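You operate a simulated robot arm through the tools that you are given. There is no shell and no other tool. Be economical: measure what you need, move in short steps, check, and stop when the job is done.

You run a simulated two-armed robot. Do the job below in one go: nothing can be reset, and whatever is moved stays where it is left.

TASK
Turn the zone one dial to 220 degrees. Put the tape roll from the grey parts tray in the blue crate. Take the carton that says "rings" from the blue table top and leave it on the top of the steel plates. Push the door shut. Open the springs drawer. The order is free. Set down upright: carton.

Only the result counts: the job must be done as asked and must still hold three seconds after the hand-in. Knocking over, shifting, dropping, spilling or breaking anything else fails it.

THE ROBOT
Two 7-joint arms with two-finger parallel grippers on one trunk, on a base that drives. Base frame: it is fixed to the floor where the robot stands at the start and does not move with it; the origin is under the middle of the robot, x ahead of it, y to its left, z up. Units: m, degrees, N and s.
The left shoulder is at the start at [0.06, 0.143, 0.863], the right one opposite. With the tool pointing down near the work surface each hand reaches from about 0.2 to 0.52 m from the robot's upright axis, wherever it stands, measured 20 degrees to its own side. Places, roughly: blue crate [-2.75, -0.25, 0.25]; carton [1.25, -7.5, 0.75]; door [2.2, -7, 1]; springs drawer [-2.8, -0.7, 0.4]; tape roll (6x6x2 cm) [0.7, 0, 0.6]; top of the steel plates [-0.3, -7.2, 0.4]; zone one dial [0.8, -0.1, 1.2]. Payload 1.57 kg a hand.
The tool frame of a hand sits at the grasp point between the pads (the TCP): z along the fingers, y along the line on which they close. The tips reach 0.03 m beyond it. Largest opening 0.11 m; finger width 0.024, thickness 0.012; the body of the gripper, 0.048 by 0.112 m, starts 0.078 m behind the TCP.
Orientation is that of the tool frame in the base frame, as a unit quaternion [x, y, z, w]. With the fingers straight down and closing along the base's y, the tool's x points along the base's -x, its y along +y and its z along -z.

THE INTERFACE
- The arms move only by the tool servo_tool. It takes "left_series", "right_series" or both (then of equal length, played together; a hand with none holds still); each is a list of rows, each a list of 7 numbers: the shift along the base's x, y, z in m, then the turn, a rotation vector about the base's x, y, z in degrees, then the opening, from 0 (shut) to 1 (fully open). In form: [[tx, ty, tz, rx, ry, rz, gripper], ...]. A call has 1 to 10 rows; each row is the pose to reach, as a shift and turn from the pose commanded when the call began. Rows are played at 5 a second. More than 0.05 m and 8.6 degrees between two rows, or a gripper value outside its range, and nothing of the call is played. Where a pose cannot be reached the arm comes as near as it can. A force on the tool above 40 N (or 10 N above the force at the start of the call, whichever is more), or a blocked arm, ends the call early, and 0.2 s more pass. The fingers move at their own pace (about 0.045 m/s each) and stop on an object; they squeeze with about 40 N. The grip force told is the motor's: it shows also when the fingers shut on nothing. Time passes only in rows, and 0.2 s behind the last, so rows that repeat a pose let the fingers close. It gives the time, the measured TCP pose, the force on the tool (base axes), the opening and the grip force at its end, in the units of the frame above (readings bear some noise), with the torque about the TCP (base axes, N m) and any sound that the robot's microphone picked up, and new pictures: "pictures" is both (left out), scene, wrist or none (wrist: the cameras of the hands that moved).
- Cameras (640 x 400 px; columns grow to the right, rows downward): "scene" is now at [0.0575, 0.0005, 1.4897]; the picture's right is [-0.00, -1.00, 0.00], its down [-0.61, 0.00, -0.79] and it looks along [0.79, -0.00, -0.61] (base axes); focal length 280 px, centre (320, 200). "left" rides on the left gripper at [0.07, -0.016, -0.141] in its tool frame; the picture's right is [0.23, 0.97, 0.00], its down [-0.85, 0.20, -0.48] and it looks along [-0.47, 0.11, 0.88] (tool axes); focal length 222 px, centre (320, 200). "right" rides on the right gripper at [0.07, 0.016, -0.141] in its tool frame; the picture's right is [-0.23, 0.97, 0.00], its down [-0.86, -0.20, -0.48] and it looks along [-0.47, -0.11, 0.88] (tool axes); focal length 222 px, centre (320, 200). There is no depth. A picture from a camera that has moved, and an enlarged one, comes with that camera's place and axes in the base frame and with its lens.
- lift_body(by): slides the trunk up (or, below 0, down) by that many m; the arms and the scene camera ride with it, the base frame stays. It gives what a move gives, with no picture.
- drive_base(legs): drives the robot by 1 to 6 legs, each [ahead, left, turn to the left] in m, m and degrees, along the robot's own axes; the way and the turn of a leg run together, so that a leg with both is an arc; at most 1.5 m and 180 degrees a leg. The arms and the cameras ride along, it lands a little off, and it stops where it bumps. It gives what a move gives, and a new picture of the scene camera.
- head_to(pan, tilt): turns the head with the scene camera to pan (to the left, within 86 degrees either way) and tilt (down, from -29 to 69), counted from straight ahead of the robot. It gives what a move gives, and a new picture of the scene camera.
- inspect(camera, box): a new picture of the part [left, top, right, bottom] of that camera's present view, enlarged. No time passes.
- close_job(): hands the job in; it is judged then, once.

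Go step by step. Nothing tells you exact positions but the pictures and the camera data: compare them with the known pose of the tool, close in by small moves and look again before you grip or let go. The budget is 165 turns and 260 pictures, counting those below and the enlarged ones. Unless the task says otherwise, let go and move clear before handing in.

The tools are called after "Emit:" as a command line: name --argument value ..., lists and objects as JSON in quotes. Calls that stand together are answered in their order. servo_tool: Moves the arms, as the interface text tells. Its arguments: {"type":"object","properties":{"left_series":{"type":"array"},"right_series":{"type":"array"},"pictures":{"type":"string","enum":["both","scene","wrist","none"]}},"required":[]} The other tools are called the same way: lift_body (by) slides the trunk up or down; drive_base (legs) drives the base; head_to (pan, tilt) turns the head that bears the scene camera; inspect (camera, box) takes an enlarged picture of a part of a camera's view; close_job () hands the job in.

At the start:

```text
t: 0.0
left_tool_pos: [0.5091, 0.1007, 0.9999]
left_tcp_rot: [0.0, 1.0, 0.0, 0.0]
left_force: [1.2, -0.3, 0.0]
left_moment: [0.02, 0.0, 0.01]
left_width: 0.1099
left_grasp_force: 0.1
right_tool_pos: [0.5563, -0.3112, 0.9992]
right_tcp_rot: [0.0, 1.0, 0.0, 0.0]
right_force: [-1.2, -0.7, 0.0]
right_moment: [-0.01, -0.02, -0.03]
right_width: 0.11
right_grasp_force: 0.0
trunk travel left (down, up): [-0.461, 0.129]
robot x, y, heading: [-0.0001, -0.0017, -0.2]
head pan, tilt: [-0.1, 37.5]
```

scene: 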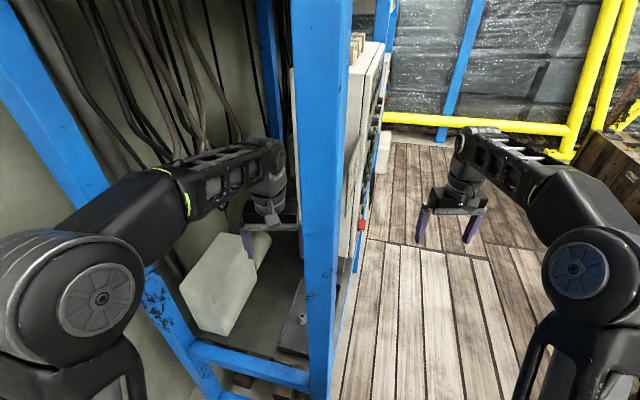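
right: 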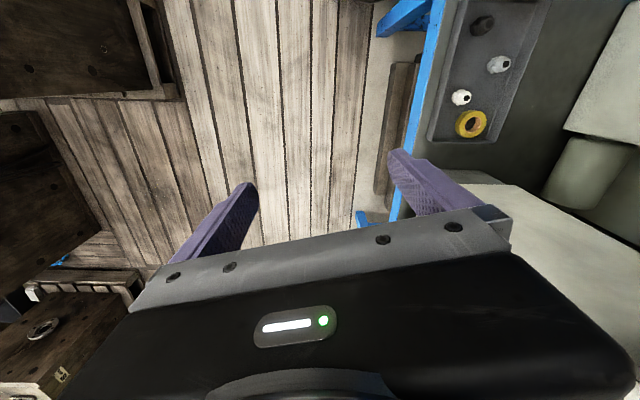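
left: 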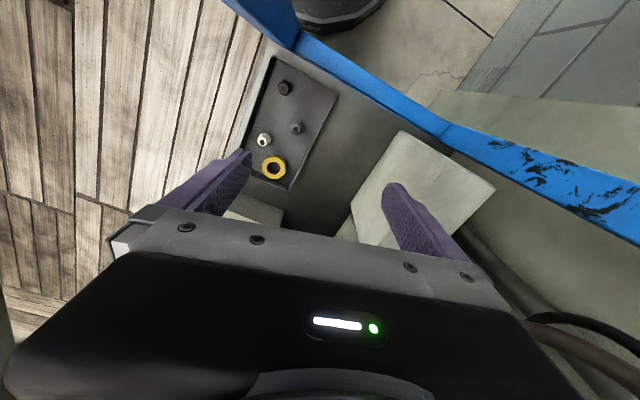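

The tape roll triangulates to about [0.655, 0.016, 0.615] in the tray, and a blue post stands between the arms. I'll look around before moving.

Emit:
head_to --pan 0 --tilt 5

Emit:
head_to --pan 0 --tilt 65

Emit:
head_to --pan -80 --tilt 25

Emit:
head_to --pan 80 --tilt 25

```text
t: 1.0
left_tool_pos: [0.5088, 0.1017, 0.9998]
left_tcp_rot: [0.0, 1.0, 0.0, 0.0]
left_force: [-0.2, 1.4, -0.2]
left_moment: [0.06, -0.02, 0.0]
left_width: 0.1101
left_grasp_force: 0.0
right_tool_pos: [0.5573, -0.3102, 1.0009]
right_tcp_rot: [0.0, 1.0, 0.0, -0.001]
right_force: [-0.3, 0.3, -0.1]
right_moment: [-0.01, -0.03, -0.02]
right_width: 0.11
right_grasp_force: 0.1
trunk travel left (down, up): [-0.461, 0.129]
robot x, y, heading: [0.001, 0.0014, 0.3]
head pan, tilt: [0.0, 5.0]
camera scene: at [0.0627, 0.0007, 1.5416], right [0.0, -1.0, 0.0], down [-0.09, 0.0, -1.0], along [1.0, 0.0, -0.09], focal length 280 px, centre (320, 200)
```

scene: 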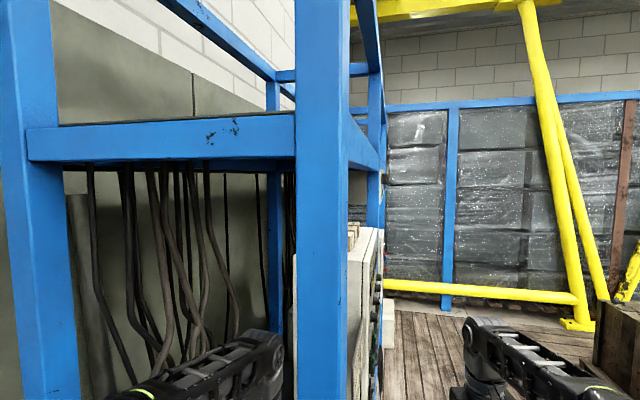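

```text
t: 2.3
left_tool_pos: [0.5092, 0.1013, 1.0007]
left_tcp_rot: [0.0, 1.0, 0.0, 0.0]
left_force: [-0.5, -1.0, -1.0]
left_moment: [-0.01, 0.0, -0.03]
left_width: 0.1097
left_grasp_force: 0.0
right_tool_pos: [0.5582, -0.3112, 0.9992]
right_tcp_rot: [0.0, 1.0, 0.0, -0.001]
right_force: [-0.7, -0.2, -0.3]
right_moment: [-0.01, 0.04, 0.01]
right_width: 0.1099
right_grasp_force: 0.1
trunk travel left (down, up): [-0.461, 0.129]
robot x, y, heading: [-0.0011, 0.0015, -0.1]
head pan, tilt: [0.0, 65.0]
camera scene: at [0.0316, 0.0008, 1.4536], right [0.0, -1.0, 0.0], down [-0.91, 0.0, -0.42], along [0.42, 0.0, -0.91], focal length 280 px, centre (320, 200)
```

scene: 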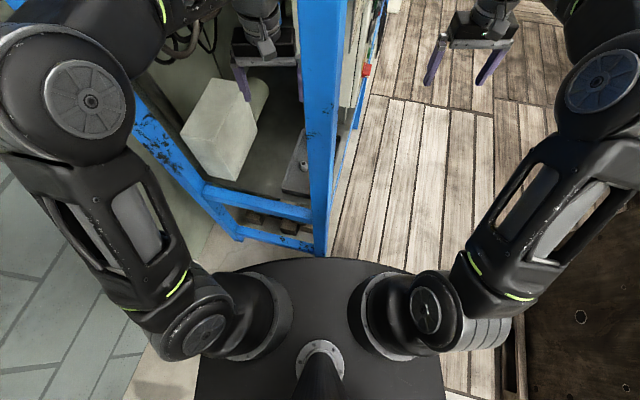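

```text
t: 3.8
left_tool_pos: [0.5079, 0.1015, 1.0]
left_tcp_rot: [-0.001, 1.0, 0.0, 0.001]
left_force: [-0.3, 0.8, -0.3]
left_moment: [0.02, 0.0, -0.03]
left_width: 0.1101
left_grasp_force: 0.0
right_tool_pos: [0.5578, -0.3112, 1.0007]
right_tcp_rot: [0.0, 1.0, 0.0, 0.0]
right_force: [-0.2, -0.5, 0.3]
right_moment: [0.0, -0.03, 0.01]
right_width: 0.1101
right_grasp_force: 0.0
trunk travel left (down, up): [-0.461, 0.129]
robot x, y, heading: [-0.001, -0.0005, -0.1]
head pan, tilt: [-80.0, 25.0]
camera scene: at [-0.0131, -0.09, 1.5092], right [-0.98, -0.17, 0.0], down [-0.07, 0.42, -0.91], along [0.16, -0.89, -0.42], focal length 280 px, centre (320, 200)
```

scene: 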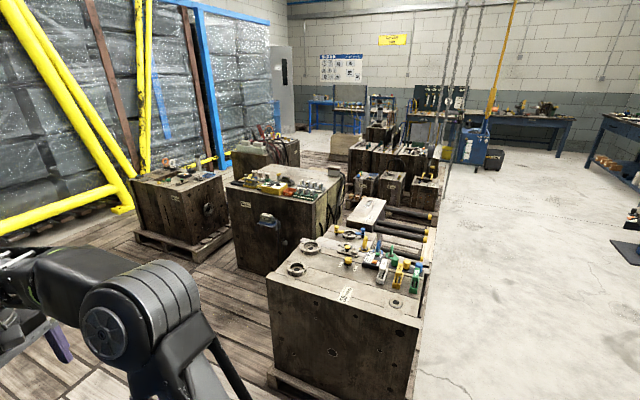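

```text
t: 6.3
left_tool_pos: [0.5079, 0.1002, 1.0003]
left_tcp_rot: [0.0, 1.0, 0.0, 0.0]
left_force: [0.8, -0.4, 0.1]
left_moment: [0.01, -0.01, 0.01]
left_width: 0.11
left_grasp_force: 0.0
right_tool_pos: [0.558, -0.3109, 0.999]
right_tcp_rot: [0.0, 1.0, 0.001, 0.0]
right_force: [-0.3, -0.2, 0.1]
right_moment: [0.02, 0.0, -0.01]
right_width: 0.1099
right_grasp_force: 0.0
trunk travel left (down, up): [-0.461, 0.129]
robot x, y, heading: [0.0014, 0.0024, 0.0]
head pan, tilt: [80.0, 25.0]
camera scene: at [-0.0131, 0.0915, 1.5092], right [0.98, -0.17, 0.0], down [-0.07, -0.42, -0.91], along [0.16, 0.89, -0.42], focal length 280 px, centre (320, 200)
```

scene: 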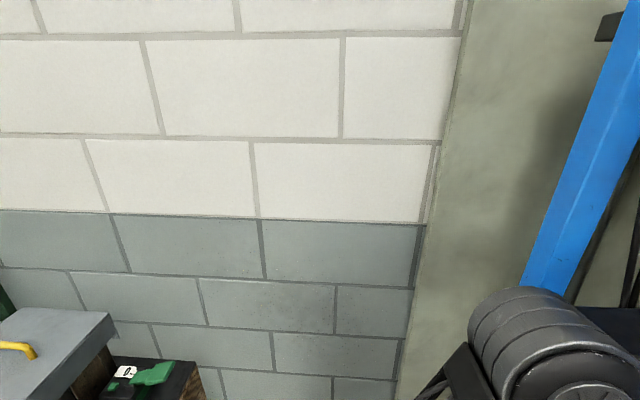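

The post stands right ahead at about x 0.41–0.47, y ±0.035, with the panel facing right behind it. I'll back out straight and then look at the panel from the right-hand lane.

Emit:
head_to --pan -30 --tilt 30

Emit:
drive_base --legs '[[-0.5, 0, 0]]'

```text
t: 8.2
left_tool_pos: [0.5092, 0.1019, 1.0005]
left_tcp_rot: [0.001, 1.0, 0.0, 0.0]
left_force: [-0.7, -1.0, -0.5]
left_moment: [0.01, 0.0, 0.01]
left_width: 0.11
left_grasp_force: 0.1
right_tool_pos: [0.5578, -0.3111, 1.0002]
right_tcp_rot: [0.0, 1.0, 0.001, 0.0]
right_force: [0.2, -0.1, -0.7]
right_moment: [0.0, -0.02, -0.01]
right_width: 0.1099
right_grasp_force: 0.1
trunk travel left (down, up): [-0.461, 0.129]
robot x, y, heading: [0.0025, 0.0021, 0.1]
head pan, tilt: [-30.0, 30.0]
camera scene: at [0.0492, -0.0444, 1.5012], right [-0.5, -0.87, 0.0], down [-0.43, 0.25, -0.87], along [0.75, -0.43, -0.5], focal length 280 px, centre (320, 200)
```

scene: 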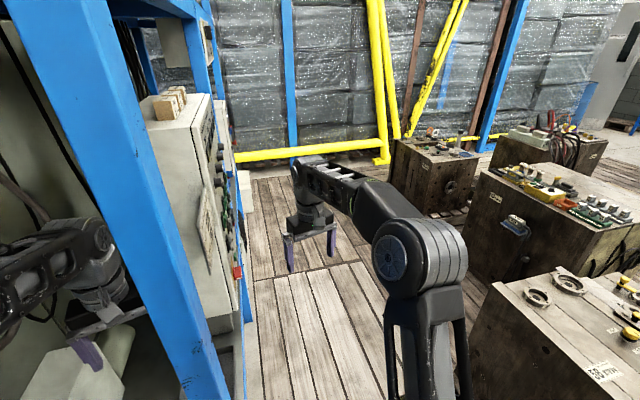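

```text
t: 11.1
left_tool_pos: [0.0114, 0.0996, 1.0001]
left_tcp_rot: [0.003, 1.0, 0.0, 0.0]
left_force: [0.2, 0.3, 0.7]
left_moment: [0.05, -0.01, -0.02]
left_width: 0.1103
left_grasp_force: 0.1
right_tool_pos: [0.0587, -0.3127, 1.0]
right_tcp_rot: [0.002, 1.0, 0.001, 0.0]
right_force: [-0.8, 0.0, 0.1]
right_moment: [0.02, 0.01, 0.0]
right_width: 0.1099
right_grasp_force: 0.0
trunk travel left (down, up): [-0.461, 0.129]
robot x, y, heading: [-0.4953, 0.001, -0.5]
head pan, tilt: [-30.0, 30.0]
camera scene: at [-0.4485, -0.0435, 1.5013], right [-0.5, -0.86, 0.0], down [-0.43, 0.25, -0.87], along [0.75, -0.44, -0.5], focal length 280 px, centre (320, 200)
```

scene: 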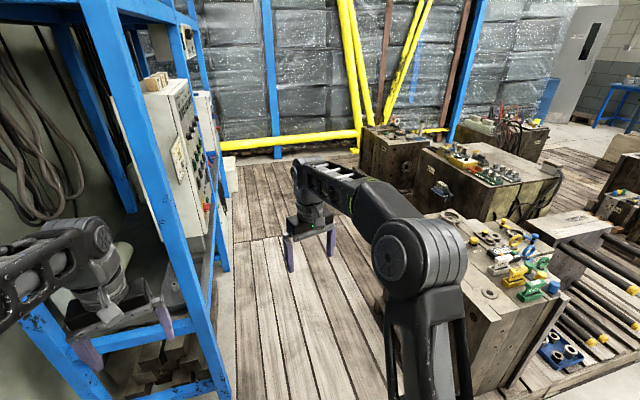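

I'm clear of the frame. The lane right of the panel is open, so I'll tuck the hands and strafe into it.

Emit:
servo_tool --left_series '[[-0.05, 0, 0, 0, 0, 0, 1], [-0.1, 0, 0, 0, 0, 0, 1], [-0.15, 0, 0, 0, 0, 0, 1], [-0.2, 0, 0, 0, 0, 0, 1]]' --right_series '[[-0.05, 0, 0, 0, 0, 0, 1], [-0.1, 0.03, 0, 0, 0, 0, 1], [-0.15, 0.06, 0, 0, 0, 0, 1], [-0.2, 0.1, 0, 0, 0, 0, 1]]' --pictures "none"

Emit:
drive_base --legs '[[0, -0.42, 0], [0.45, 0, 0]]'

Emit:
head_to --pan 30 --tilt 30

```text
refused: row 2 steps farther than a row can; nothing moved
```

```text
t: 16.0
left_tool_pos: [0.4581, -0.3267, 0.9993]
left_tcp_rot: [0.004, 1.0, -0.001, 0.0]
left_force: [0.1, 0.2, -0.5]
left_moment: [0.01, 0.05, 0.0]
left_width: 0.1102
left_grasp_force: 0.1
right_tool_pos: [0.5027, -0.7401, 0.9998]
right_tcp_rot: [0.005, 1.0, 0.0, 0.0]
right_force: [0.3, 0.1, 0.6]
right_moment: [0.0, 0.01, -0.02]
right_width: 0.1098
right_grasp_force: 0.0
trunk travel left (down, up): [-0.461, 0.129]
robot x, y, heading: [-0.0513, -0.4218, -0.7]
head pan, tilt: [-30.0, 30.0]
camera scene: at [-0.0021, -0.4683, 1.5012], right [-0.51, -0.86, 0.0], down [-0.43, 0.25, -0.87], along [0.74, -0.44, -0.5], focal length 280 px, centre (320, 200)
```

scene: 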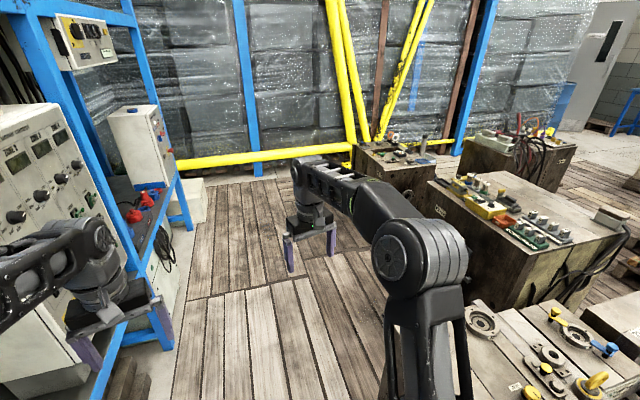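

```text
t: 17.3
left_tool_pos: [0.4593, -0.3275, 0.9998]
left_tcp_rot: [0.005, 1.0, 0.0, -0.001]
left_force: [-0.5, 1.1, 0.0]
left_moment: [0.01, -0.06, -0.01]
left_width: 0.11
left_grasp_force: 0.0
right_tool_pos: [0.5022, -0.7405, 1.0002]
right_tcp_rot: [0.006, 1.0, 0.0, -0.001]
right_force: [0.2, -0.6, -0.5]
right_moment: [0.01, -0.01, 0.0]
right_width: 0.1098
right_grasp_force: 0.1
trunk travel left (down, up): [-0.461, 0.129]
robot x, y, heading: [-0.049, -0.4239, -0.3]
head pan, tilt: [30.0, 30.0]
camera scene: at [-0.0018, -0.3779, 1.5012], right [0.49, -0.87, 0.0], down [-0.44, -0.24, -0.87], along [0.76, 0.42, -0.5], focal length 280 px, centre (320, 200)
```

scene: 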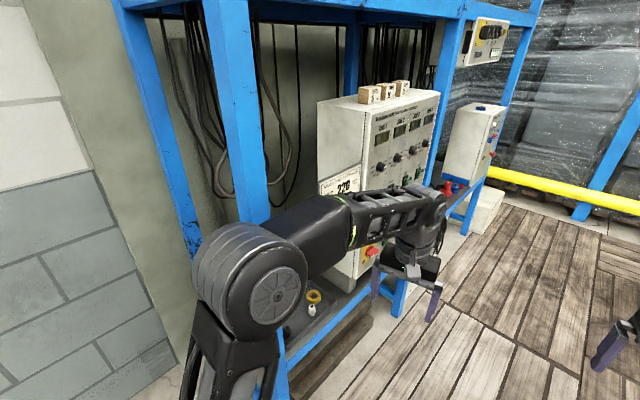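

The panel with four knobs and the tape tray are both reachable from the lane facing left. I'll retract the hands, then drive ahead.

Emit:
servo_tool --left_series '[[-0.05, 0, 0, 0, 0, 0, 1], [-0.1, 0, 0, 0, 0, 0, 1], [-0.15, 0, 0, 0, 0, 0, 1], [-0.2, 0, 0, 0, 0, 0, 1]]' --right_series '[[-0.04, 0.01, 0, 0, 0, 0, 1], [-0.08, 0.03, 0, 0, 0, 0, 1], [-0.12, 0.05, 0, 0, 0, 0, 1], [-0.16, 0.07, 0, 0, 0, 0, 1]]' --pictures "none"

Emit:
drive_base --legs '[[0.72, -0.03, 0]]'

Emit:
head_to --pan 80 --tilt 30

```text
t: 18.3
left_tool_pos: [0.2572, -0.3262, 0.9996]
left_tcp_rot: [0.005, 1.0, -0.001, 0.001]
left_force: [-0.4, 1.2, -0.1]
left_moment: [0.02, -0.03, 0.03]
left_width: 0.11
left_grasp_force: 0.0
right_tool_pos: [0.3416, -0.6695, 1.0008]
right_tcp_rot: [0.006, 1.0, 0.001, 0.001]
right_force: [-0.8, -0.2, -0.3]
right_moment: [-0.02, 0.0, 0.02]
right_width: 0.1098
right_grasp_force: 0.0
trunk travel left (down, up): [-0.461, 0.129]
robot x, y, heading: [-0.0498, -0.4245, -0.7]
head pan, tilt: [30.0, 30.0]
```

```text
t: 21.9
left_tool_pos: [0.9419, -0.3679, 0.9995]
left_tcp_rot: [0.007, 1.0, 0.001, 0.001]
left_force: [-0.2, 0.0, -0.4]
left_moment: [0.01, 0.0, -0.01]
left_width: 0.1104
left_grasp_force: 0.1
right_tool_pos: [1.0251, -0.711, 1.0006]
right_tcp_rot: [0.006, 1.0, 0.001, 0.001]
right_force: [-0.9, 0.1, 0.2]
right_moment: [0.01, 0.04, -0.02]
right_width: 0.1099
right_grasp_force: 0.1
trunk travel left (down, up): [-0.461, 0.129]
robot x, y, heading: [0.6332, -0.4599, -0.9]
head pan, tilt: [30.0, 30.0]
stopped in leg 1: the robot was blocked; the commanded pose is now the measured one
camera scene: at [0.6806, -0.4188, 1.5015], right [0.49, -0.87, 0.0], down [-0.44, -0.24, -0.87], along [0.76, 0.43, -0.5], focal length 280 px, centre (320, 200)
```

scene: 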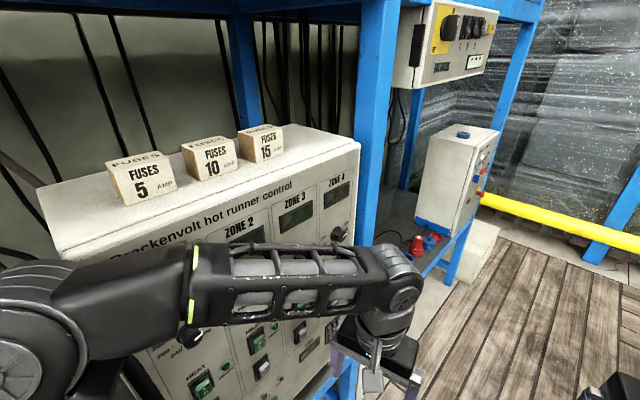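

```text
t: 23.1
left_tool_pos: [0.9424, -0.3681, 1.0011]
left_tcp_rot: [0.006, 1.0, 0.002, 0.0]
left_force: [0.7, -0.6, -0.3]
left_moment: [0.0, 0.04, 0.0]
left_width: 0.11
left_grasp_force: 0.0
right_tool_pos: [1.0264, -0.7098, 1.0]
right_tcp_rot: [0.006, 1.0, 0.002, 0.0]
right_force: [-0.7, 0.1, 0.1]
right_moment: [0.01, -0.01, 0.0]
right_width: 0.1099
right_grasp_force: 0.1
trunk travel left (down, up): [-0.461, 0.129]
robot x, y, heading: [0.6327, -0.4607, -0.4]
head pan, tilt: [80.0, 30.0]
camera scene: at [0.6187, -0.3745, 1.5015], right [0.98, -0.19, 0.0], down [-0.09, -0.49, -0.87], along [0.16, 0.85, -0.5], focal length 280 px, centre (320, 200)
```

scene: 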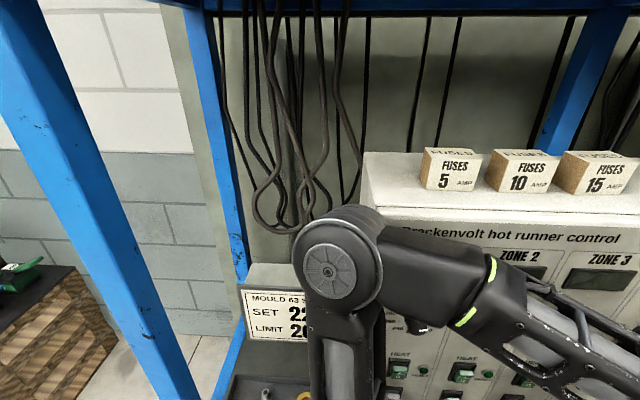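

The drive stopped at x=0.633, blocked by something. I'll check both the left elbow and the base's right side.

Emit:
head_to --pan 20 --tilt 68

Emit:
head_to --pan -50 --tilt 60

Emit:
head_to --pan 86 --tilt 60

```text
t: 24.4
left_tool_pos: [0.9423, -0.3686, 1.0007]
left_tcp_rot: [0.006, 1.0, 0.0, 0.001]
left_force: [-0.3, 1.0, 0.8]
left_moment: [0.04, 0.01, -0.01]
left_width: 0.1098
left_grasp_force: 0.1
right_tool_pos: [1.0264, -0.7095, 1.0007]
right_tcp_rot: [0.006, 1.0, 0.002, 0.0]
right_force: [0.6, 0.4, 0.1]
right_moment: [-0.01, 0.02, -0.01]
right_width: 0.1098
right_grasp_force: 0.1
trunk travel left (down, up): [-0.461, 0.129]
robot x, y, heading: [0.6303, -0.4613, -0.7]
head pan, tilt: [20.0, 68.0]
camera scene: at [0.6556, -0.4443, 1.4506], right [0.33, -0.94, 0.0], down [-0.87, -0.31, -0.38], along [0.35, 0.13, -0.93], focal length 280 px, centre (320, 200)
```

scene: 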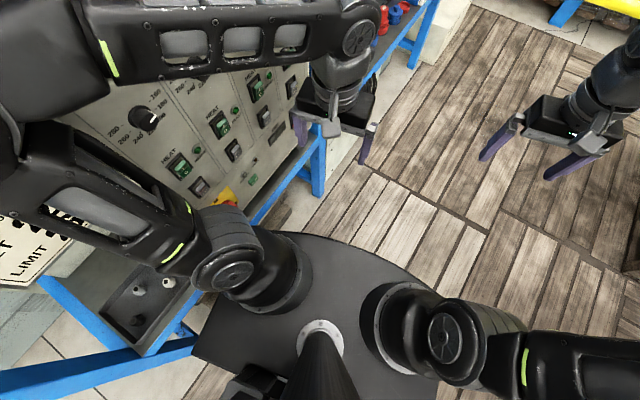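

```text
t: 25.8
left_tool_pos: [0.9419, -0.3675, 0.9998]
left_tcp_rot: [0.006, 1.0, 0.001, 0.001]
left_force: [-1.0, -0.5, 0.8]
left_moment: [-0.02, -0.02, -0.02]
left_width: 0.1097
left_grasp_force: 0.2
right_tool_pos: [1.0259, -0.711, 0.9998]
right_tcp_rot: [0.006, 1.0, 0.002, 0.0]
right_force: [0.3, -0.5, 0.3]
right_moment: [0.02, 0.03, 0.01]
right_width: 0.1101
right_grasp_force: 0.0
trunk travel left (down, up): [-0.461, 0.129]
robot x, y, heading: [0.635, -0.4606, -0.9]
head pan, tilt: [-50.0, 60.0]
camera scene: at [0.6441, -0.5147, 1.459], right [-0.77, -0.63, 0.0], down [-0.55, 0.67, -0.5], along [0.32, -0.38, -0.87], focal length 280 px, centre (320, 200)
```

scene: 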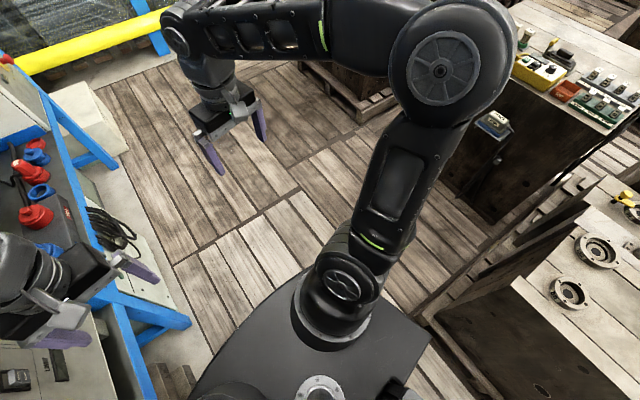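

```text
t: 28.0
left_tool_pos: [0.9422, -0.3673, 1.0011]
left_tcp_rot: [0.006, 1.0, 0.001, 0.001]
left_force: [-0.6, 0.2, -0.2]
left_moment: [0.0, 0.02, 0.0]
left_width: 0.1099
left_grasp_force: 0.1
right_tool_pos: [1.0255, -0.71, 1.0006]
right_tcp_rot: [0.006, 1.0, 0.001, 0.0]
right_force: [-0.3, -0.3, 0.8]
right_moment: [-0.02, 0.03, -0.01]
right_width: 0.1099
right_grasp_force: 0.2
trunk travel left (down, up): [-0.461, 0.129]
robot x, y, heading: [0.6338, -0.4595, -0.7]
head pan, tilt: [85.9, 60.0]
camera scene: at [0.6073, -0.3967, 1.4593], right [1.0, -0.08, 0.0], down [-0.07, -0.86, -0.5], along [0.04, 0.5, -0.86], focal length 280 px, centre (320, 200)
```

scene: 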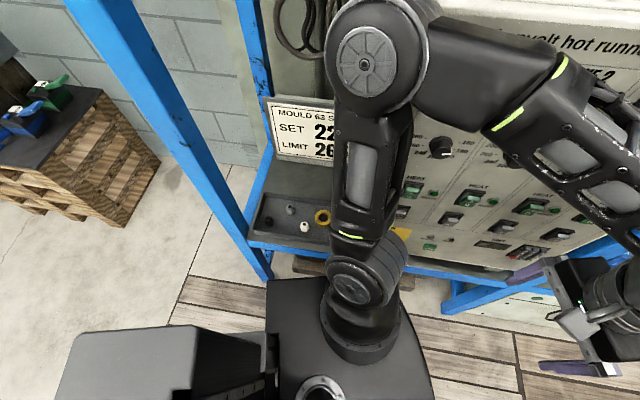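

The left elbow was touching the panel's corner, and it looks undisturbed. I'll strafe right, go ahead, then turn left to face the panel.

Emit:
head_to --pan 0 --tilt 30

Emit:
drive_base --legs '[[0, -0.15, 0], [0.3, 0, 0], [0, 0, 91]]'

```text
t: 29.6
left_tool_pos: [0.942, -0.3676, 1.0005]
left_tcp_rot: [0.006, 1.0, 0.0, 0.0]
left_force: [0.2, -0.6, -0.6]
left_moment: [-0.01, -0.01, 0.02]
left_width: 0.1099
left_grasp_force: 0.0
right_tool_pos: [1.0276, -0.7095, 0.9998]
right_tcp_rot: [0.006, 1.0, 0.002, 0.0]
right_force: [-1.5, -0.5, -0.2]
right_moment: [0.0, 0.0, 0.0]
right_width: 0.11
right_grasp_force: 0.1
trunk travel left (down, up): [-0.461, 0.129]
robot x, y, heading: [0.6337, -0.4628, -1.1]
head pan, tilt: [0.0, 30.0]
camera scene: at [0.6921, -0.4642, 1.5013], right [-0.01, -1.0, 0.0], down [-0.5, 0.01, -0.87], along [0.87, -0.01, -0.5], focal length 280 px, centre (320, 200)
```

scene: 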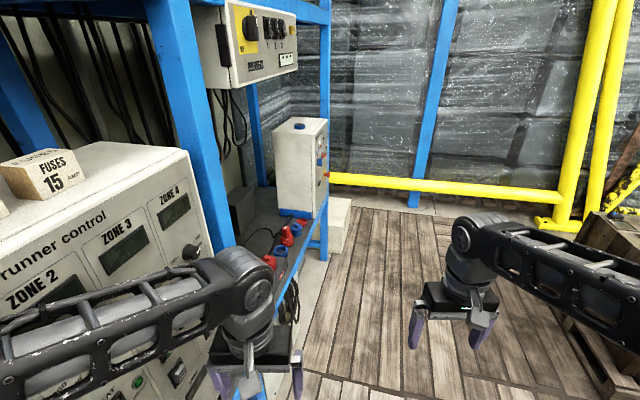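

```text
t: 35.7
left_tool_pos: [0.9034, -0.2959, 1.0013]
left_tcp_rot: [-0.624, 0.781, 0.002, 0.003]
left_force: [0.3, 0.2, -1.2]
left_moment: [0.04, -0.02, 0.01]
left_width: 0.1099
left_grasp_force: 0.0
right_tool_pos: [1.2675, -0.2932, 1.001]
right_tcp_rot: [-0.611, 0.792, -0.003, 0.0]
right_force: [-0.8, -0.2, -0.3]
right_moment: [0.01, 0.0, -0.01]
right_width: 0.1098
right_grasp_force: 0.0
trunk travel left (down, up): [-0.461, 0.129]
robot x, y, heading: [0.9357, -0.6126, 77.1]
head pan, tilt: [0.0, 30.0]
stopped in leg 3: the robot was blocked; the commanded pose is now the measured one
camera scene: at [0.9453, -0.5621, 1.5015], right [0.97, -0.22, 0.0], down [-0.11, -0.48, -0.87], along [0.19, 0.85, -0.5], focal length 280 px, centre (320, 200)
```

scene: 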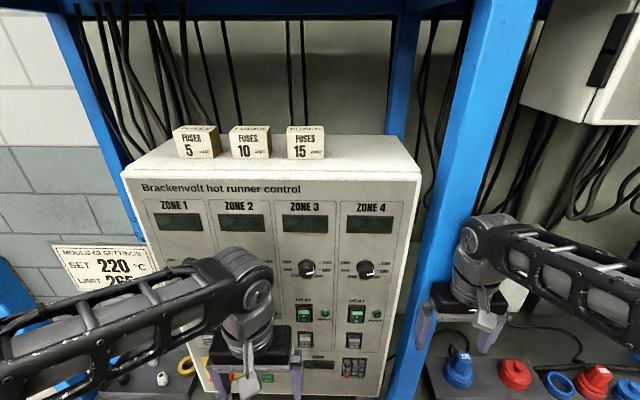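

Zone knobs are visible now; the turn stopped at 77°. I'll see whether the rear touched the crate.

Emit:
head_to --pan 86 --tilt 50

Emit:
inspect --camera "right" --box '[0, 0, 640, 400]'

```text
t: 37.3
left_tool_pos: [0.9039, -0.2954, 1.0023]
left_tcp_rot: [-0.625, 0.781, 0.002, 0.002]
left_force: [-0.5, 0.1, 0.5]
left_moment: [0.01, 0.0, 0.0]
left_width: 0.1099
left_grasp_force: 0.0
right_tool_pos: [1.2683, -0.293, 0.9999]
right_tcp_rot: [-0.611, 0.791, -0.002, 0.0]
right_force: [0.6, 0.1, -0.6]
right_moment: [-0.01, -0.02, -0.02]
right_width: 0.1101
right_grasp_force: 0.1
trunk travel left (down, up): [-0.461, 0.129]
robot x, y, heading: [0.9285, -0.617, 77.3]
head pan, tilt: [85.9, 50.0]
camera scene: at [0.8533, -0.6295, 1.4718], right [0.29, 0.96, 0.01], down [0.73, -0.22, -0.65], along [-0.62, 0.19, -0.76], focal length 280 px, centre (320, 200)
```

scene: 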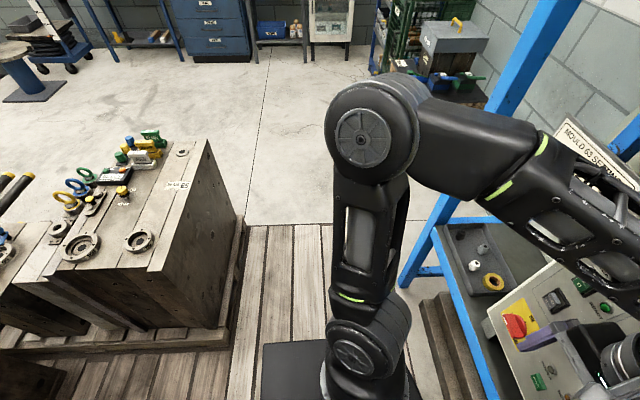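

```text
1.00 times, centred on (320, 200) of right (not enlarged: the box is as wide or as high as the picture)
camera zoom: at [1.235, -0.3545, 1.1417], right [-0.89, 0.47, 0.0], down [0.41, 0.78, 0.48], along [0.22, 0.42, -0.88], focal length 222 px, centre (320, 200)
```

zoom: 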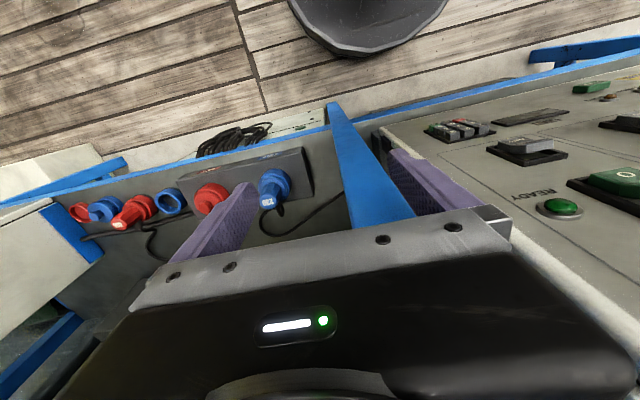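

I'll look at the right side as well.

Emit:
head_to --pan -86 --tilt 50

Emit:
inspect --camera "left" --box '[0, 0, 640, 400]'

```text
t: 39.9
left_tool_pos: [0.9042, -0.2977, 1.0023]
left_tcp_rot: [-0.624, 0.781, 0.003, 0.002]
left_force: [0.0, 0.8, -0.2]
left_moment: [0.02, -0.01, 0.02]
left_width: 0.1101
left_grasp_force: 0.0
right_tool_pos: [1.2672, -0.2922, 1.0]
right_tcp_rot: [-0.612, 0.791, -0.003, 0.001]
right_force: [-0.4, 0.0, -0.1]
right_moment: [0.01, -0.01, 0.0]
right_width: 0.1099
right_grasp_force: 0.2
trunk travel left (down, up): [-0.461, 0.129]
robot x, y, heading: [0.9318, -0.6173, 77.1]
head pan, tilt: [-85.9, 50.0]
camera scene: at [1.0032, -0.6635, 1.4713], right [-0.15, -0.99, -0.01], down [-0.76, 0.12, -0.64], along [0.63, -0.09, -0.77], focal length 280 px, centre (320, 200)
```

scene: 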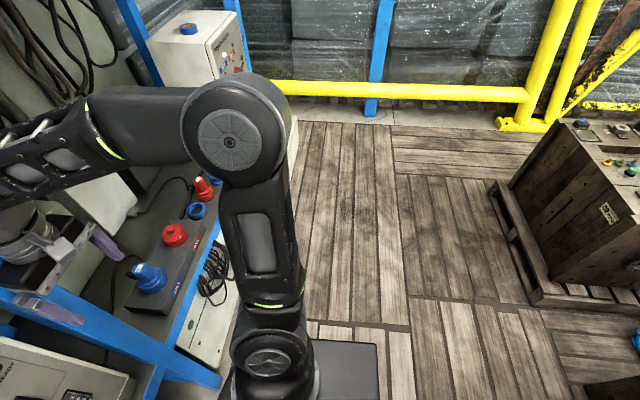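

```text
1.00 times, centred on (320, 200) of left (not enlarged: the box is as wide or as high as the picture)
camera zoom: at [0.9051, -0.369, 1.1426], right [-1.0, -0.01, 0.0], down [-0.01, 0.87, 0.49], along [0.0, 0.49, -0.87], focal length 222 px, centre (320, 200)
```

zoom: 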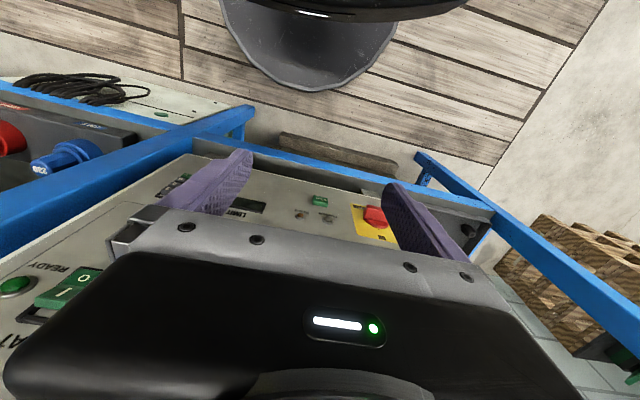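

The rack is rotated about -13°, so at heading 77° I already face the panel squarely; the right hand was against the post. I'll pull both hands back and look at the knobs.

Emit:
servo_tool --right_series '[[-0.01, -0.04, 0, 0, 0, 0, 1], [-0.02, -0.08, 0, 0, 0, 0, 1]]' --left_series '[[0, -0.0, -0.04, 0, 0, 0, 1], [0, -0.0, -0.08, 0, 0, 0, 1]]' --pictures "none"

Emit:
head_to --pan 20 --tilt 25

Emit:
inspect --camera "scene" --box '[220, 150, 420, 275]'

```text
t: 40.5
left_tool_pos: [0.9022, -0.2914, 0.9188]
left_tcp_rot: [-0.625, 0.781, 0.001, 0.001]
left_force: [0.0, 0.1, -0.2]
left_moment: [-0.06, 0.03, -0.01]
left_width: 0.1101
left_grasp_force: 0.0
right_tool_pos: [1.2449, -0.3656, 0.9982]
right_tcp_rot: [-0.614, 0.79, -0.005, -0.002]
right_force: [0.5, 0.4, 0.2]
right_moment: [-0.01, 0.02, -0.02]
right_width: 0.11
right_grasp_force: 0.1
trunk travel left (down, up): [-0.461, 0.129]
robot x, y, heading: [0.9267, -0.6112, 77.0]
head pan, tilt: [-85.9, 50.0]
```

```text
t: 42.3
left_tool_pos: [0.9022, -0.2904, 0.9209]
left_tcp_rot: [-0.625, 0.781, 0.001, 0.0]
left_force: [0.3, -1.6, -0.3]
left_moment: [0.02, 0.02, -0.01]
left_width: 0.1102
left_grasp_force: 0.1
right_tool_pos: [1.2453, -0.3651, 0.9991]
right_tcp_rot: [-0.612, 0.791, -0.005, -0.002]
right_force: [0.1, -0.4, 1.0]
right_moment: [0.05, 0.04, -0.01]
right_width: 0.1099
right_grasp_force: 0.0
trunk travel left (down, up): [-0.461, 0.129]
robot x, y, heading: [0.9306, -0.6167, 77.2]
head pan, tilt: [20.0, 25.0]
camera scene: at [0.9129, -0.5516, 1.5092], right [0.99, 0.13, 0.0], down [0.05, -0.42, -0.91], along [-0.11, 0.9, -0.42], focal length 280 px, centre (320, 200)
```

scene: 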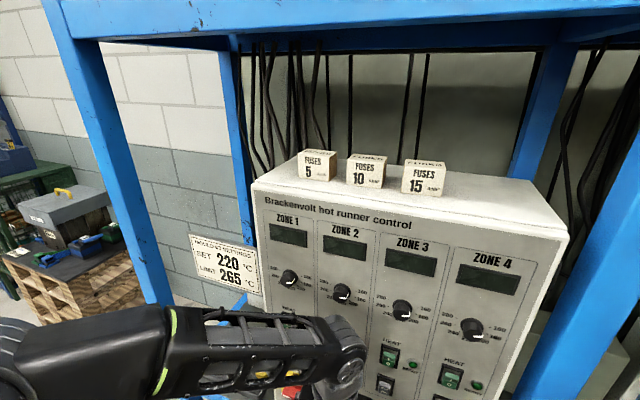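

```text
3.20 times, centred on (320, 212) of scene
camera zoom: at [0.9129, -0.5516, 1.5092], right [0.99, 0.13, 0.0], down [0.05, -0.42, -0.91], along [-0.11, 0.9, -0.42], focal length 894 px, centre (320, 160)
```

zoom: 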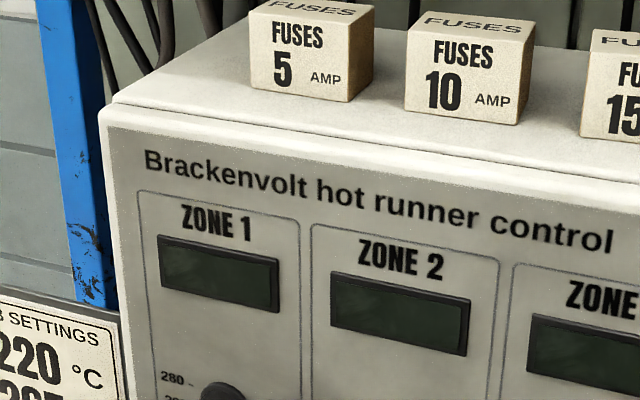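

Emit:
inspect --camera "scene" --box '[252, 250, 332, 300]'

Emit:
inspect --camera "scene" --box '[430, 300, 510, 350]'

```text
8.00 times, centred on (292, 275) of scene
camera zoom: at [0.9129, -0.5516, 1.5092], right [0.99, 0.13, 0.0], down [0.05, -0.42, -0.91], along [-0.11, 0.9, -0.42], focal length 2236 px, centre (544, -400)
```

zoom: 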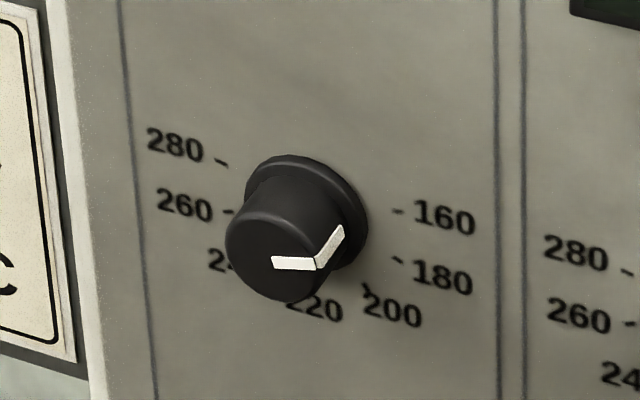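

```text
8.00 times, centred on (470, 325) of scene
camera zoom: at [0.9129, -0.5516, 1.5092], right [0.99, 0.13, 0.0], down [0.05, -0.42, -0.91], along [-0.11, 0.9, -0.42], focal length 2236 px, centre (-880, -800)
```

zoom: 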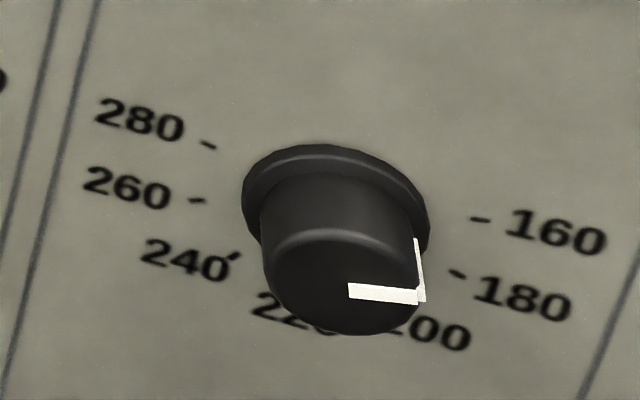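

Zone 1's pointer sits near 165 and 220 is straight down, so the knob needs roughly a quarter turn clockwise. I'll back off slightly, pitch the left hand to point at the panel and look with its camera.

Emit:
drive_base --legs '[[-0.12, 0, 0]]'

Emit:
servo_tool --left_series '[[0, 0.0, 0.02, 7.8, -1.8, 0, 1], [-0.005, 0.0, 0.04, 15.6, -3.6, 0, 1], [-0.01, 0.01, 0.06, 23.4, -5.4, 0, 1], [-0.015, 0.02, 0.09, 31.2, -7.2, 0, 1], [-0.02, 0.03, 0.12, 39, -9, 0, 1], [-0.025, 0.04, 0.15, 46.8, -10.8, 0, 1], [-0.03, 0.05, 0.18, 54.6, -12.6, 0, 0.8], [-0.035, 0.06, 0.2, 62.4, -14.4, 0, 0.7], [-0.04, 0.06, 0.22, 70.2, -16.2, 0, 0.7], [-0.045, 0.06, 0.24, 78, -18, 0, 0.7]]' --pictures "both"

```text
t: 43.5
left_tool_pos: [0.8762, -0.4103, 0.9203]
left_tcp_rot: [-0.624, 0.782, 0.001, 0.001]
left_force: [-0.3, -0.1, -0.3]
left_moment: [0.05, -0.04, 0.03]
left_width: 0.11
left_grasp_force: 0.1
right_tool_pos: [1.218, -0.486, 0.9987]
right_tcp_rot: [-0.612, 0.791, -0.005, -0.001]
right_force: [0.3, 0.5, 0.9]
right_moment: [0.05, -0.01, 0.05]
right_width: 0.11
right_grasp_force: 0.0
trunk travel left (down, up): [-0.461, 0.129]
robot x, y, heading: [0.9039, -0.7338, 77.1]
head pan, tilt: [20.0, 25.0]
camera scene: at [0.8858, -0.6712, 1.5093], right [0.99, 0.13, 0.0], down [0.05, -0.42, -0.91], along [-0.11, 0.9, -0.42], focal length 280 px, centre (320, 200)
```

scene: 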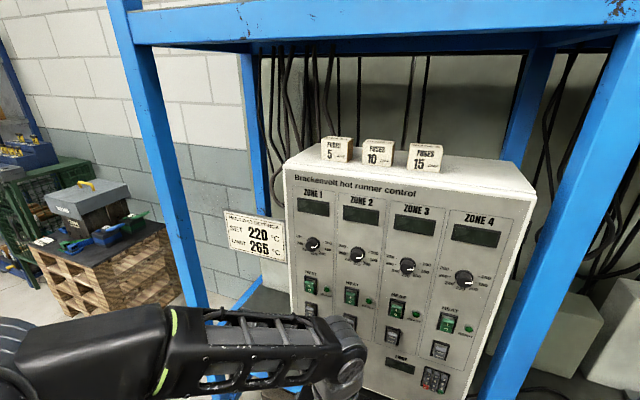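

```text
t: 45.8
left_tool_pos: [0.8441, -0.3369, 1.2107]
left_tcp_rot: [-0.477, 0.598, 0.4, 0.505]
left_force: [1.3, 0.3, -0.7]
left_moment: [-0.03, 0.01, 0.03]
left_width: 0.0768
left_grasp_force: 0.1
left hand out of reach, approached as far as the arm can: row 6, 7, 8, 9, 10
right_tool_pos: [1.2195, -0.484, 0.9994]
right_tcp_rot: [-0.611, 0.791, -0.004, -0.001]
right_force: [-0.7, -0.7, 0.0]
right_moment: [0.01, 0.0, -0.01]
right_width: 0.11
right_grasp_force: 0.0
trunk travel left (down, up): [-0.461, 0.129]
robot x, y, heading: [0.9059, -0.731, 77.3]
head pan, tilt: [20.0, 25.0]
camera scene: at [0.8864, -0.6699, 1.5092], right [0.99, 0.13, 0.0], down [0.05, -0.42, -0.91], along [-0.11, 0.9, -0.42], focal length 280 px, centre (320, 200)
camera left: at [0.8273, -0.4879, 1.165], right [-0.96, 0.18, -0.23], down [-0.27, -0.27, 0.92], along [0.1, 0.95, 0.31], focal length 222 px, centre (320, 200)
```

scene: 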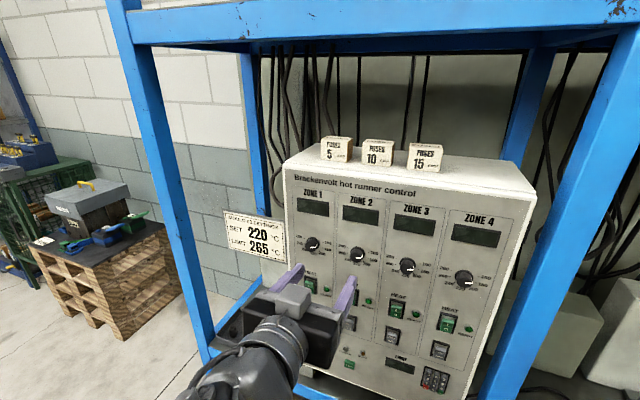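
left: 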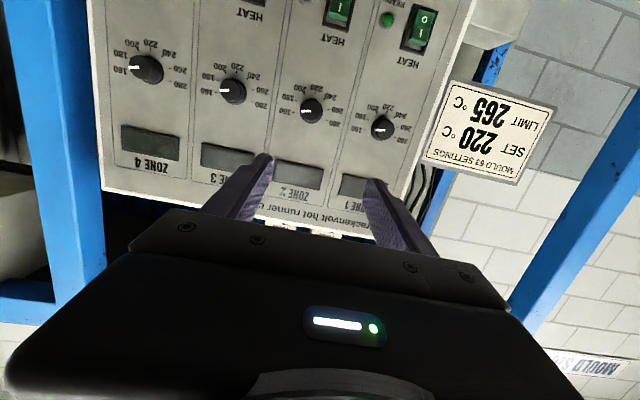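

Triangulated, the zone 1 knob is at about [0.803, -0.131, 1.146]. I'll zoom in on the pointer.

Emit:
inspect --camera "left" --box '[342, 102, 422, 152]'

Emit:
inspect --camera "scene" --box '[281, 223, 345, 263]'

```text
8.00 times, centred on (382, 127) of left
camera zoom: at [0.8273, -0.4879, 1.165], right [-0.96, 0.18, -0.23], down [-0.27, -0.27, 0.92], along [0.1, 0.95, 0.31], focal length 1777 px, centre (-176, 784)
```

zoom: 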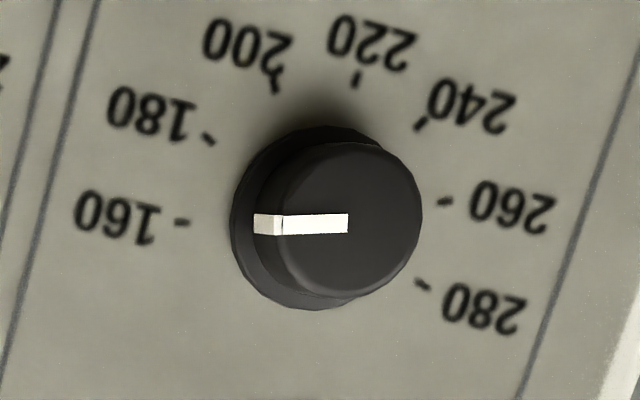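

```text
10.00 times, centred on (313, 243) of scene
camera zoom: at [0.8864, -0.6699, 1.5092], right [0.99, 0.13, 0.0], down [0.05, -0.42, -0.91], along [-0.11, 0.9, -0.42], focal length 2795 px, centre (390, -230)
```

zoom: 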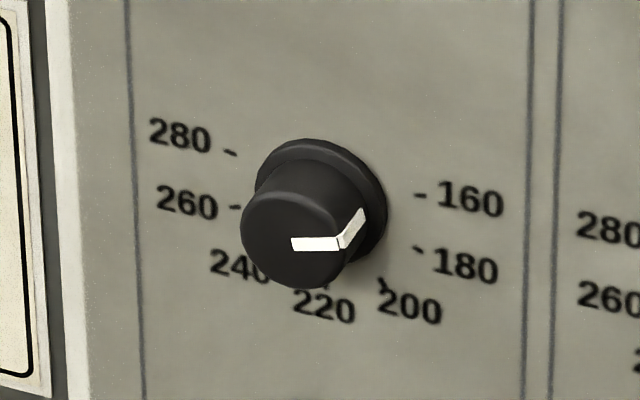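

The scale is 40° of turn per 20, with 220 straight down and the pointer now near 164. I'll move the left hand to a pre-grasp 8 cm in front of the knob.

Emit:
servo_tool --left_series '[[-0.015, 0.032, -0.016, 2.4, -0.5, 0, 0.5], [-0.03, 0.064, -0.032, 4.8, -1.1, 0, 0.5], [-0.045, 0.096, -0.049, 7.2, -1.6, 0, 0.5], [-0.059, 0.128, -0.065, 9.7, -2.2, 0, 0.5], [-0.059, 0.128, -0.065, 9.7, -2.2, 0, 0.5]]' --pictures "both"

```text
t: 46.5
left_tool_pos: [0.9375, -0.3053, 1.2382]
left_tcp_rot: [-0.318, 0.607, 0.342, 0.643]
left_force: [-0.1, 0.1, -0.2]
left_moment: [-0.01, 0.0, 0.01]
left_width: 0.0551
left_grasp_force: 0.2
left hand out of reach, approached as far as the arm can: row 1, 2, 3
right_tool_pos: [1.2189, -0.484, 0.9996]
right_tcp_rot: [-0.612, 0.791, -0.006, -0.001]
right_force: [-0.1, 1.1, -0.5]
right_moment: [0.0, -0.04, 0.02]
right_width: 0.1102
right_grasp_force: 0.0
trunk travel left (down, up): [-0.461, 0.129]
robot x, y, heading: [0.9, -0.7322, 77.2]
head pan, tilt: [20.0, 25.0]
stopped in row 3 (left hand): the arm was blocked; the commanded pose is now the measured one
camera scene: at [0.886, -0.6697, 1.5096], right [0.99, 0.13, 0.0], down [0.05, -0.42, -0.91], along [-0.11, 0.9, -0.42], focal length 280 px, centre (320, 200)
camera left: at [0.8733, -0.4268, 1.1596], right [-0.8, 0.56, -0.22], down [-0.46, -0.33, 0.83], along [0.39, 0.76, 0.52], focal length 222 px, centre (320, 200)
```

scene: 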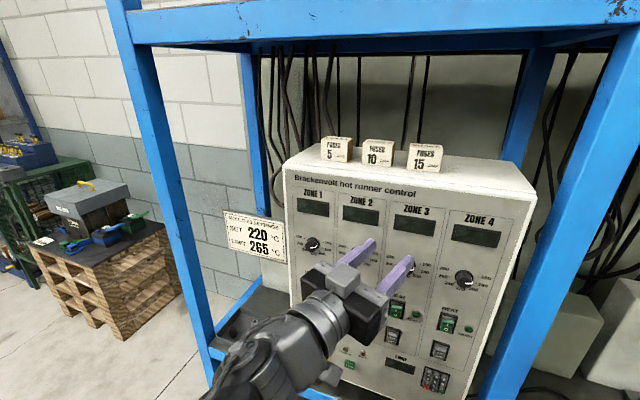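
left: 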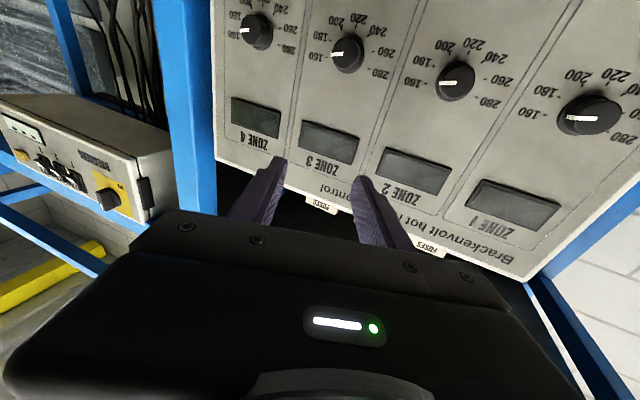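

The arm folded into a limit because the pre-grasp was too close to the body and too high. I'll raise the trunk so the dial is lower relative to the shoulder, then straighten the yaw and move over.

Emit:
lift_body --by 0.12

Emit:
servo_tool --left_series '[[-0.02, 0.01, -0.03, 0, 0, 4, 0.5], [-0.04, 0.02, -0.06, 0, 0, 8, 0.5], [-0.06, 0.03, -0.09, 0, 0, 12, 0.5], [-0.08, 0.04, -0.12, 0, 0, 15, 0.5], [-0.1, 0.05, -0.15, 0, 0, 18, 0.5], [-0.125, 0.065, -0.18, 0, 0, 21, 0.5], [-0.15, 0.08, -0.212, 0, 0, 21, 0.5]]' --pictures "both"

```text
t: 48.0
left_tool_pos: [0.9362, -0.3034, 1.3563]
left_tcp_rot: [-0.318, 0.608, 0.342, 0.643]
left_force: [-0.2, -0.2, -0.9]
left_moment: [0.0, 0.0, 0.02]
left_width: 0.0549
left_grasp_force: 0.1
right_tool_pos: [1.2182, -0.4837, 1.1187]
right_tcp_rot: [-0.612, 0.791, -0.005, -0.002]
right_force: [-0.1, 0.0, -0.8]
right_moment: [-0.01, -0.01, -0.02]
right_width: 0.1099
right_grasp_force: 0.1
trunk travel left (down, up): [-0.581, 0.009]
robot x, y, heading: [0.9038, -0.7295, 77.2]
head pan, tilt: [20.0, 25.0]
```

```text
t: 49.1
left_tool_pos: [0.9643, -0.2624, 1.3259]
left_tcp_rot: [-0.324, 0.571, 0.354, 0.665]
left_force: [0.8, -0.5, 0.2]
left_moment: [0.01, -0.02, 0.02]
left_width: 0.055
left_grasp_force: 0.0
left hand out of reach, approached as far as the arm can: row 1, 2, 3, 4, 5
right_tool_pos: [1.2197, -0.4843, 1.1188]
right_tcp_rot: [-0.612, 0.791, -0.005, -0.002]
right_force: [0.4, -0.3, -0.2]
right_moment: [0.01, -0.01, -0.02]
right_width: 0.1098
right_grasp_force: 0.1
trunk travel left (down, up): [-0.581, 0.009]
robot x, y, heading: [0.9078, -0.7312, 77.2]
head pan, tilt: [20.0, 25.0]
stopped in row 5 (left hand): the arm was blocked; the commanded pose is now the measured one
camera scene: at [0.8867, -0.6692, 1.6292], right [0.99, 0.13, 0.0], down [0.05, -0.42, -0.91], along [-0.11, 0.9, -0.42], focal length 280 px, centre (320, 200)
camera left: at [0.9103, -0.3827, 1.2371], right [-0.8, 0.55, -0.25], down [-0.5, -0.38, 0.78], along [0.33, 0.75, 0.58], focal length 222 px, centre (320, 200)
```

scene: 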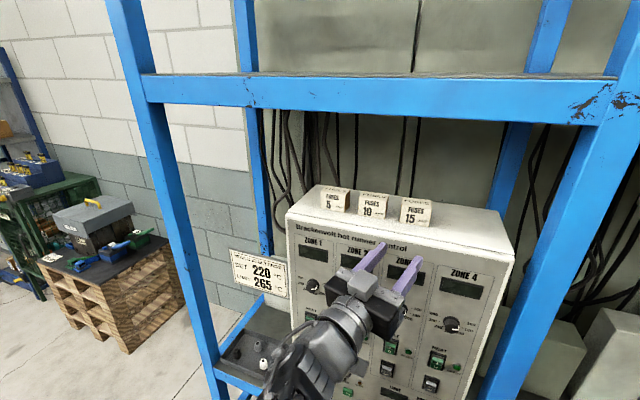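
left: 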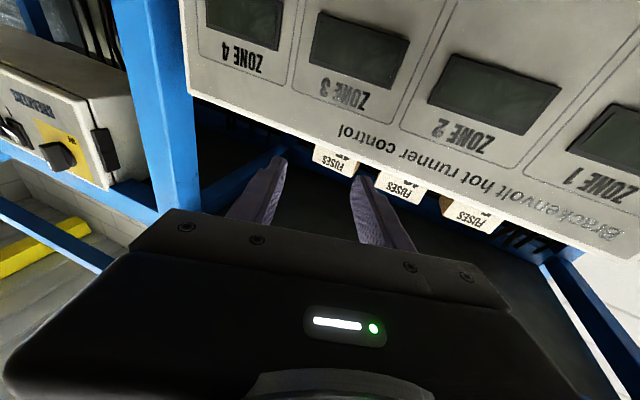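

The arm is stuck near a joint limit, so I'll unwind it back to a tool-down posture and choose a different approach.

Emit:
servo_tool --left_series '[[-0.005, -0.025, -0.0, -6.9, 4.4, 0, 0.5], [-0.01, -0.05, -0.0, -13.8, 8.8, 0, 0.5], [-0.015, -0.075, -0.01, -20.7, 13.2, 0, 0.5], [-0.02, -0.1, -0.03, -27.6, 17.6, 0, 0.5], [-0.03, -0.12, -0.05, -34.5, 22, 0, 0.5], [-0.04, -0.135, -0.08, -41.4, 26.3, 0, 0.5], [-0.05, -0.135, -0.11, -48.3, 30.7, 0, 0.5], [-0.06, -0.135, -0.14, -55.2, 35.1, 0, 0.5], [-0.07, -0.135, -0.17, -62.1, 39.5, 0, 0.5], [-0.08, -0.135, -0.2, -69, 43.9, 0, 0.5]]' --pictures "scene"

```text
t: 51.3
left_tool_pos: [0.8836, -0.396, 1.1236]
left_tcp_rot: [-0.487, 0.862, 0.066, 0.122]
left_force: [0.2, 0.6, 0.4]
left_moment: [-0.01, 0.01, 0.01]
left_width: 0.055
left_grasp_force: 0.0
right_tool_pos: [1.2193, -0.4834, 1.1191]
right_tcp_rot: [-0.612, 0.791, -0.006, -0.002]
right_force: [-0.9, 0.1, 0.0]
right_moment: [-0.02, 0.02, -0.01]
right_width: 0.1101
right_grasp_force: 0.0
trunk travel left (down, up): [-0.581, 0.009]
robot x, y, heading: [0.9036, -0.735, 77.3]
head pan, tilt: [20.0, 25.0]
camera scene: at [0.8867, -0.6684, 1.6292], right [0.99, 0.13, 0.0], down [0.05, -0.42, -0.91], along [-0.11, 0.9, -0.42], focal length 280 px, centre (320, 200)
```

scene: 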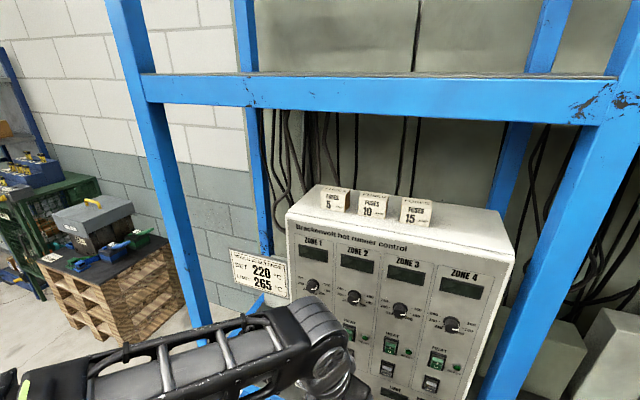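

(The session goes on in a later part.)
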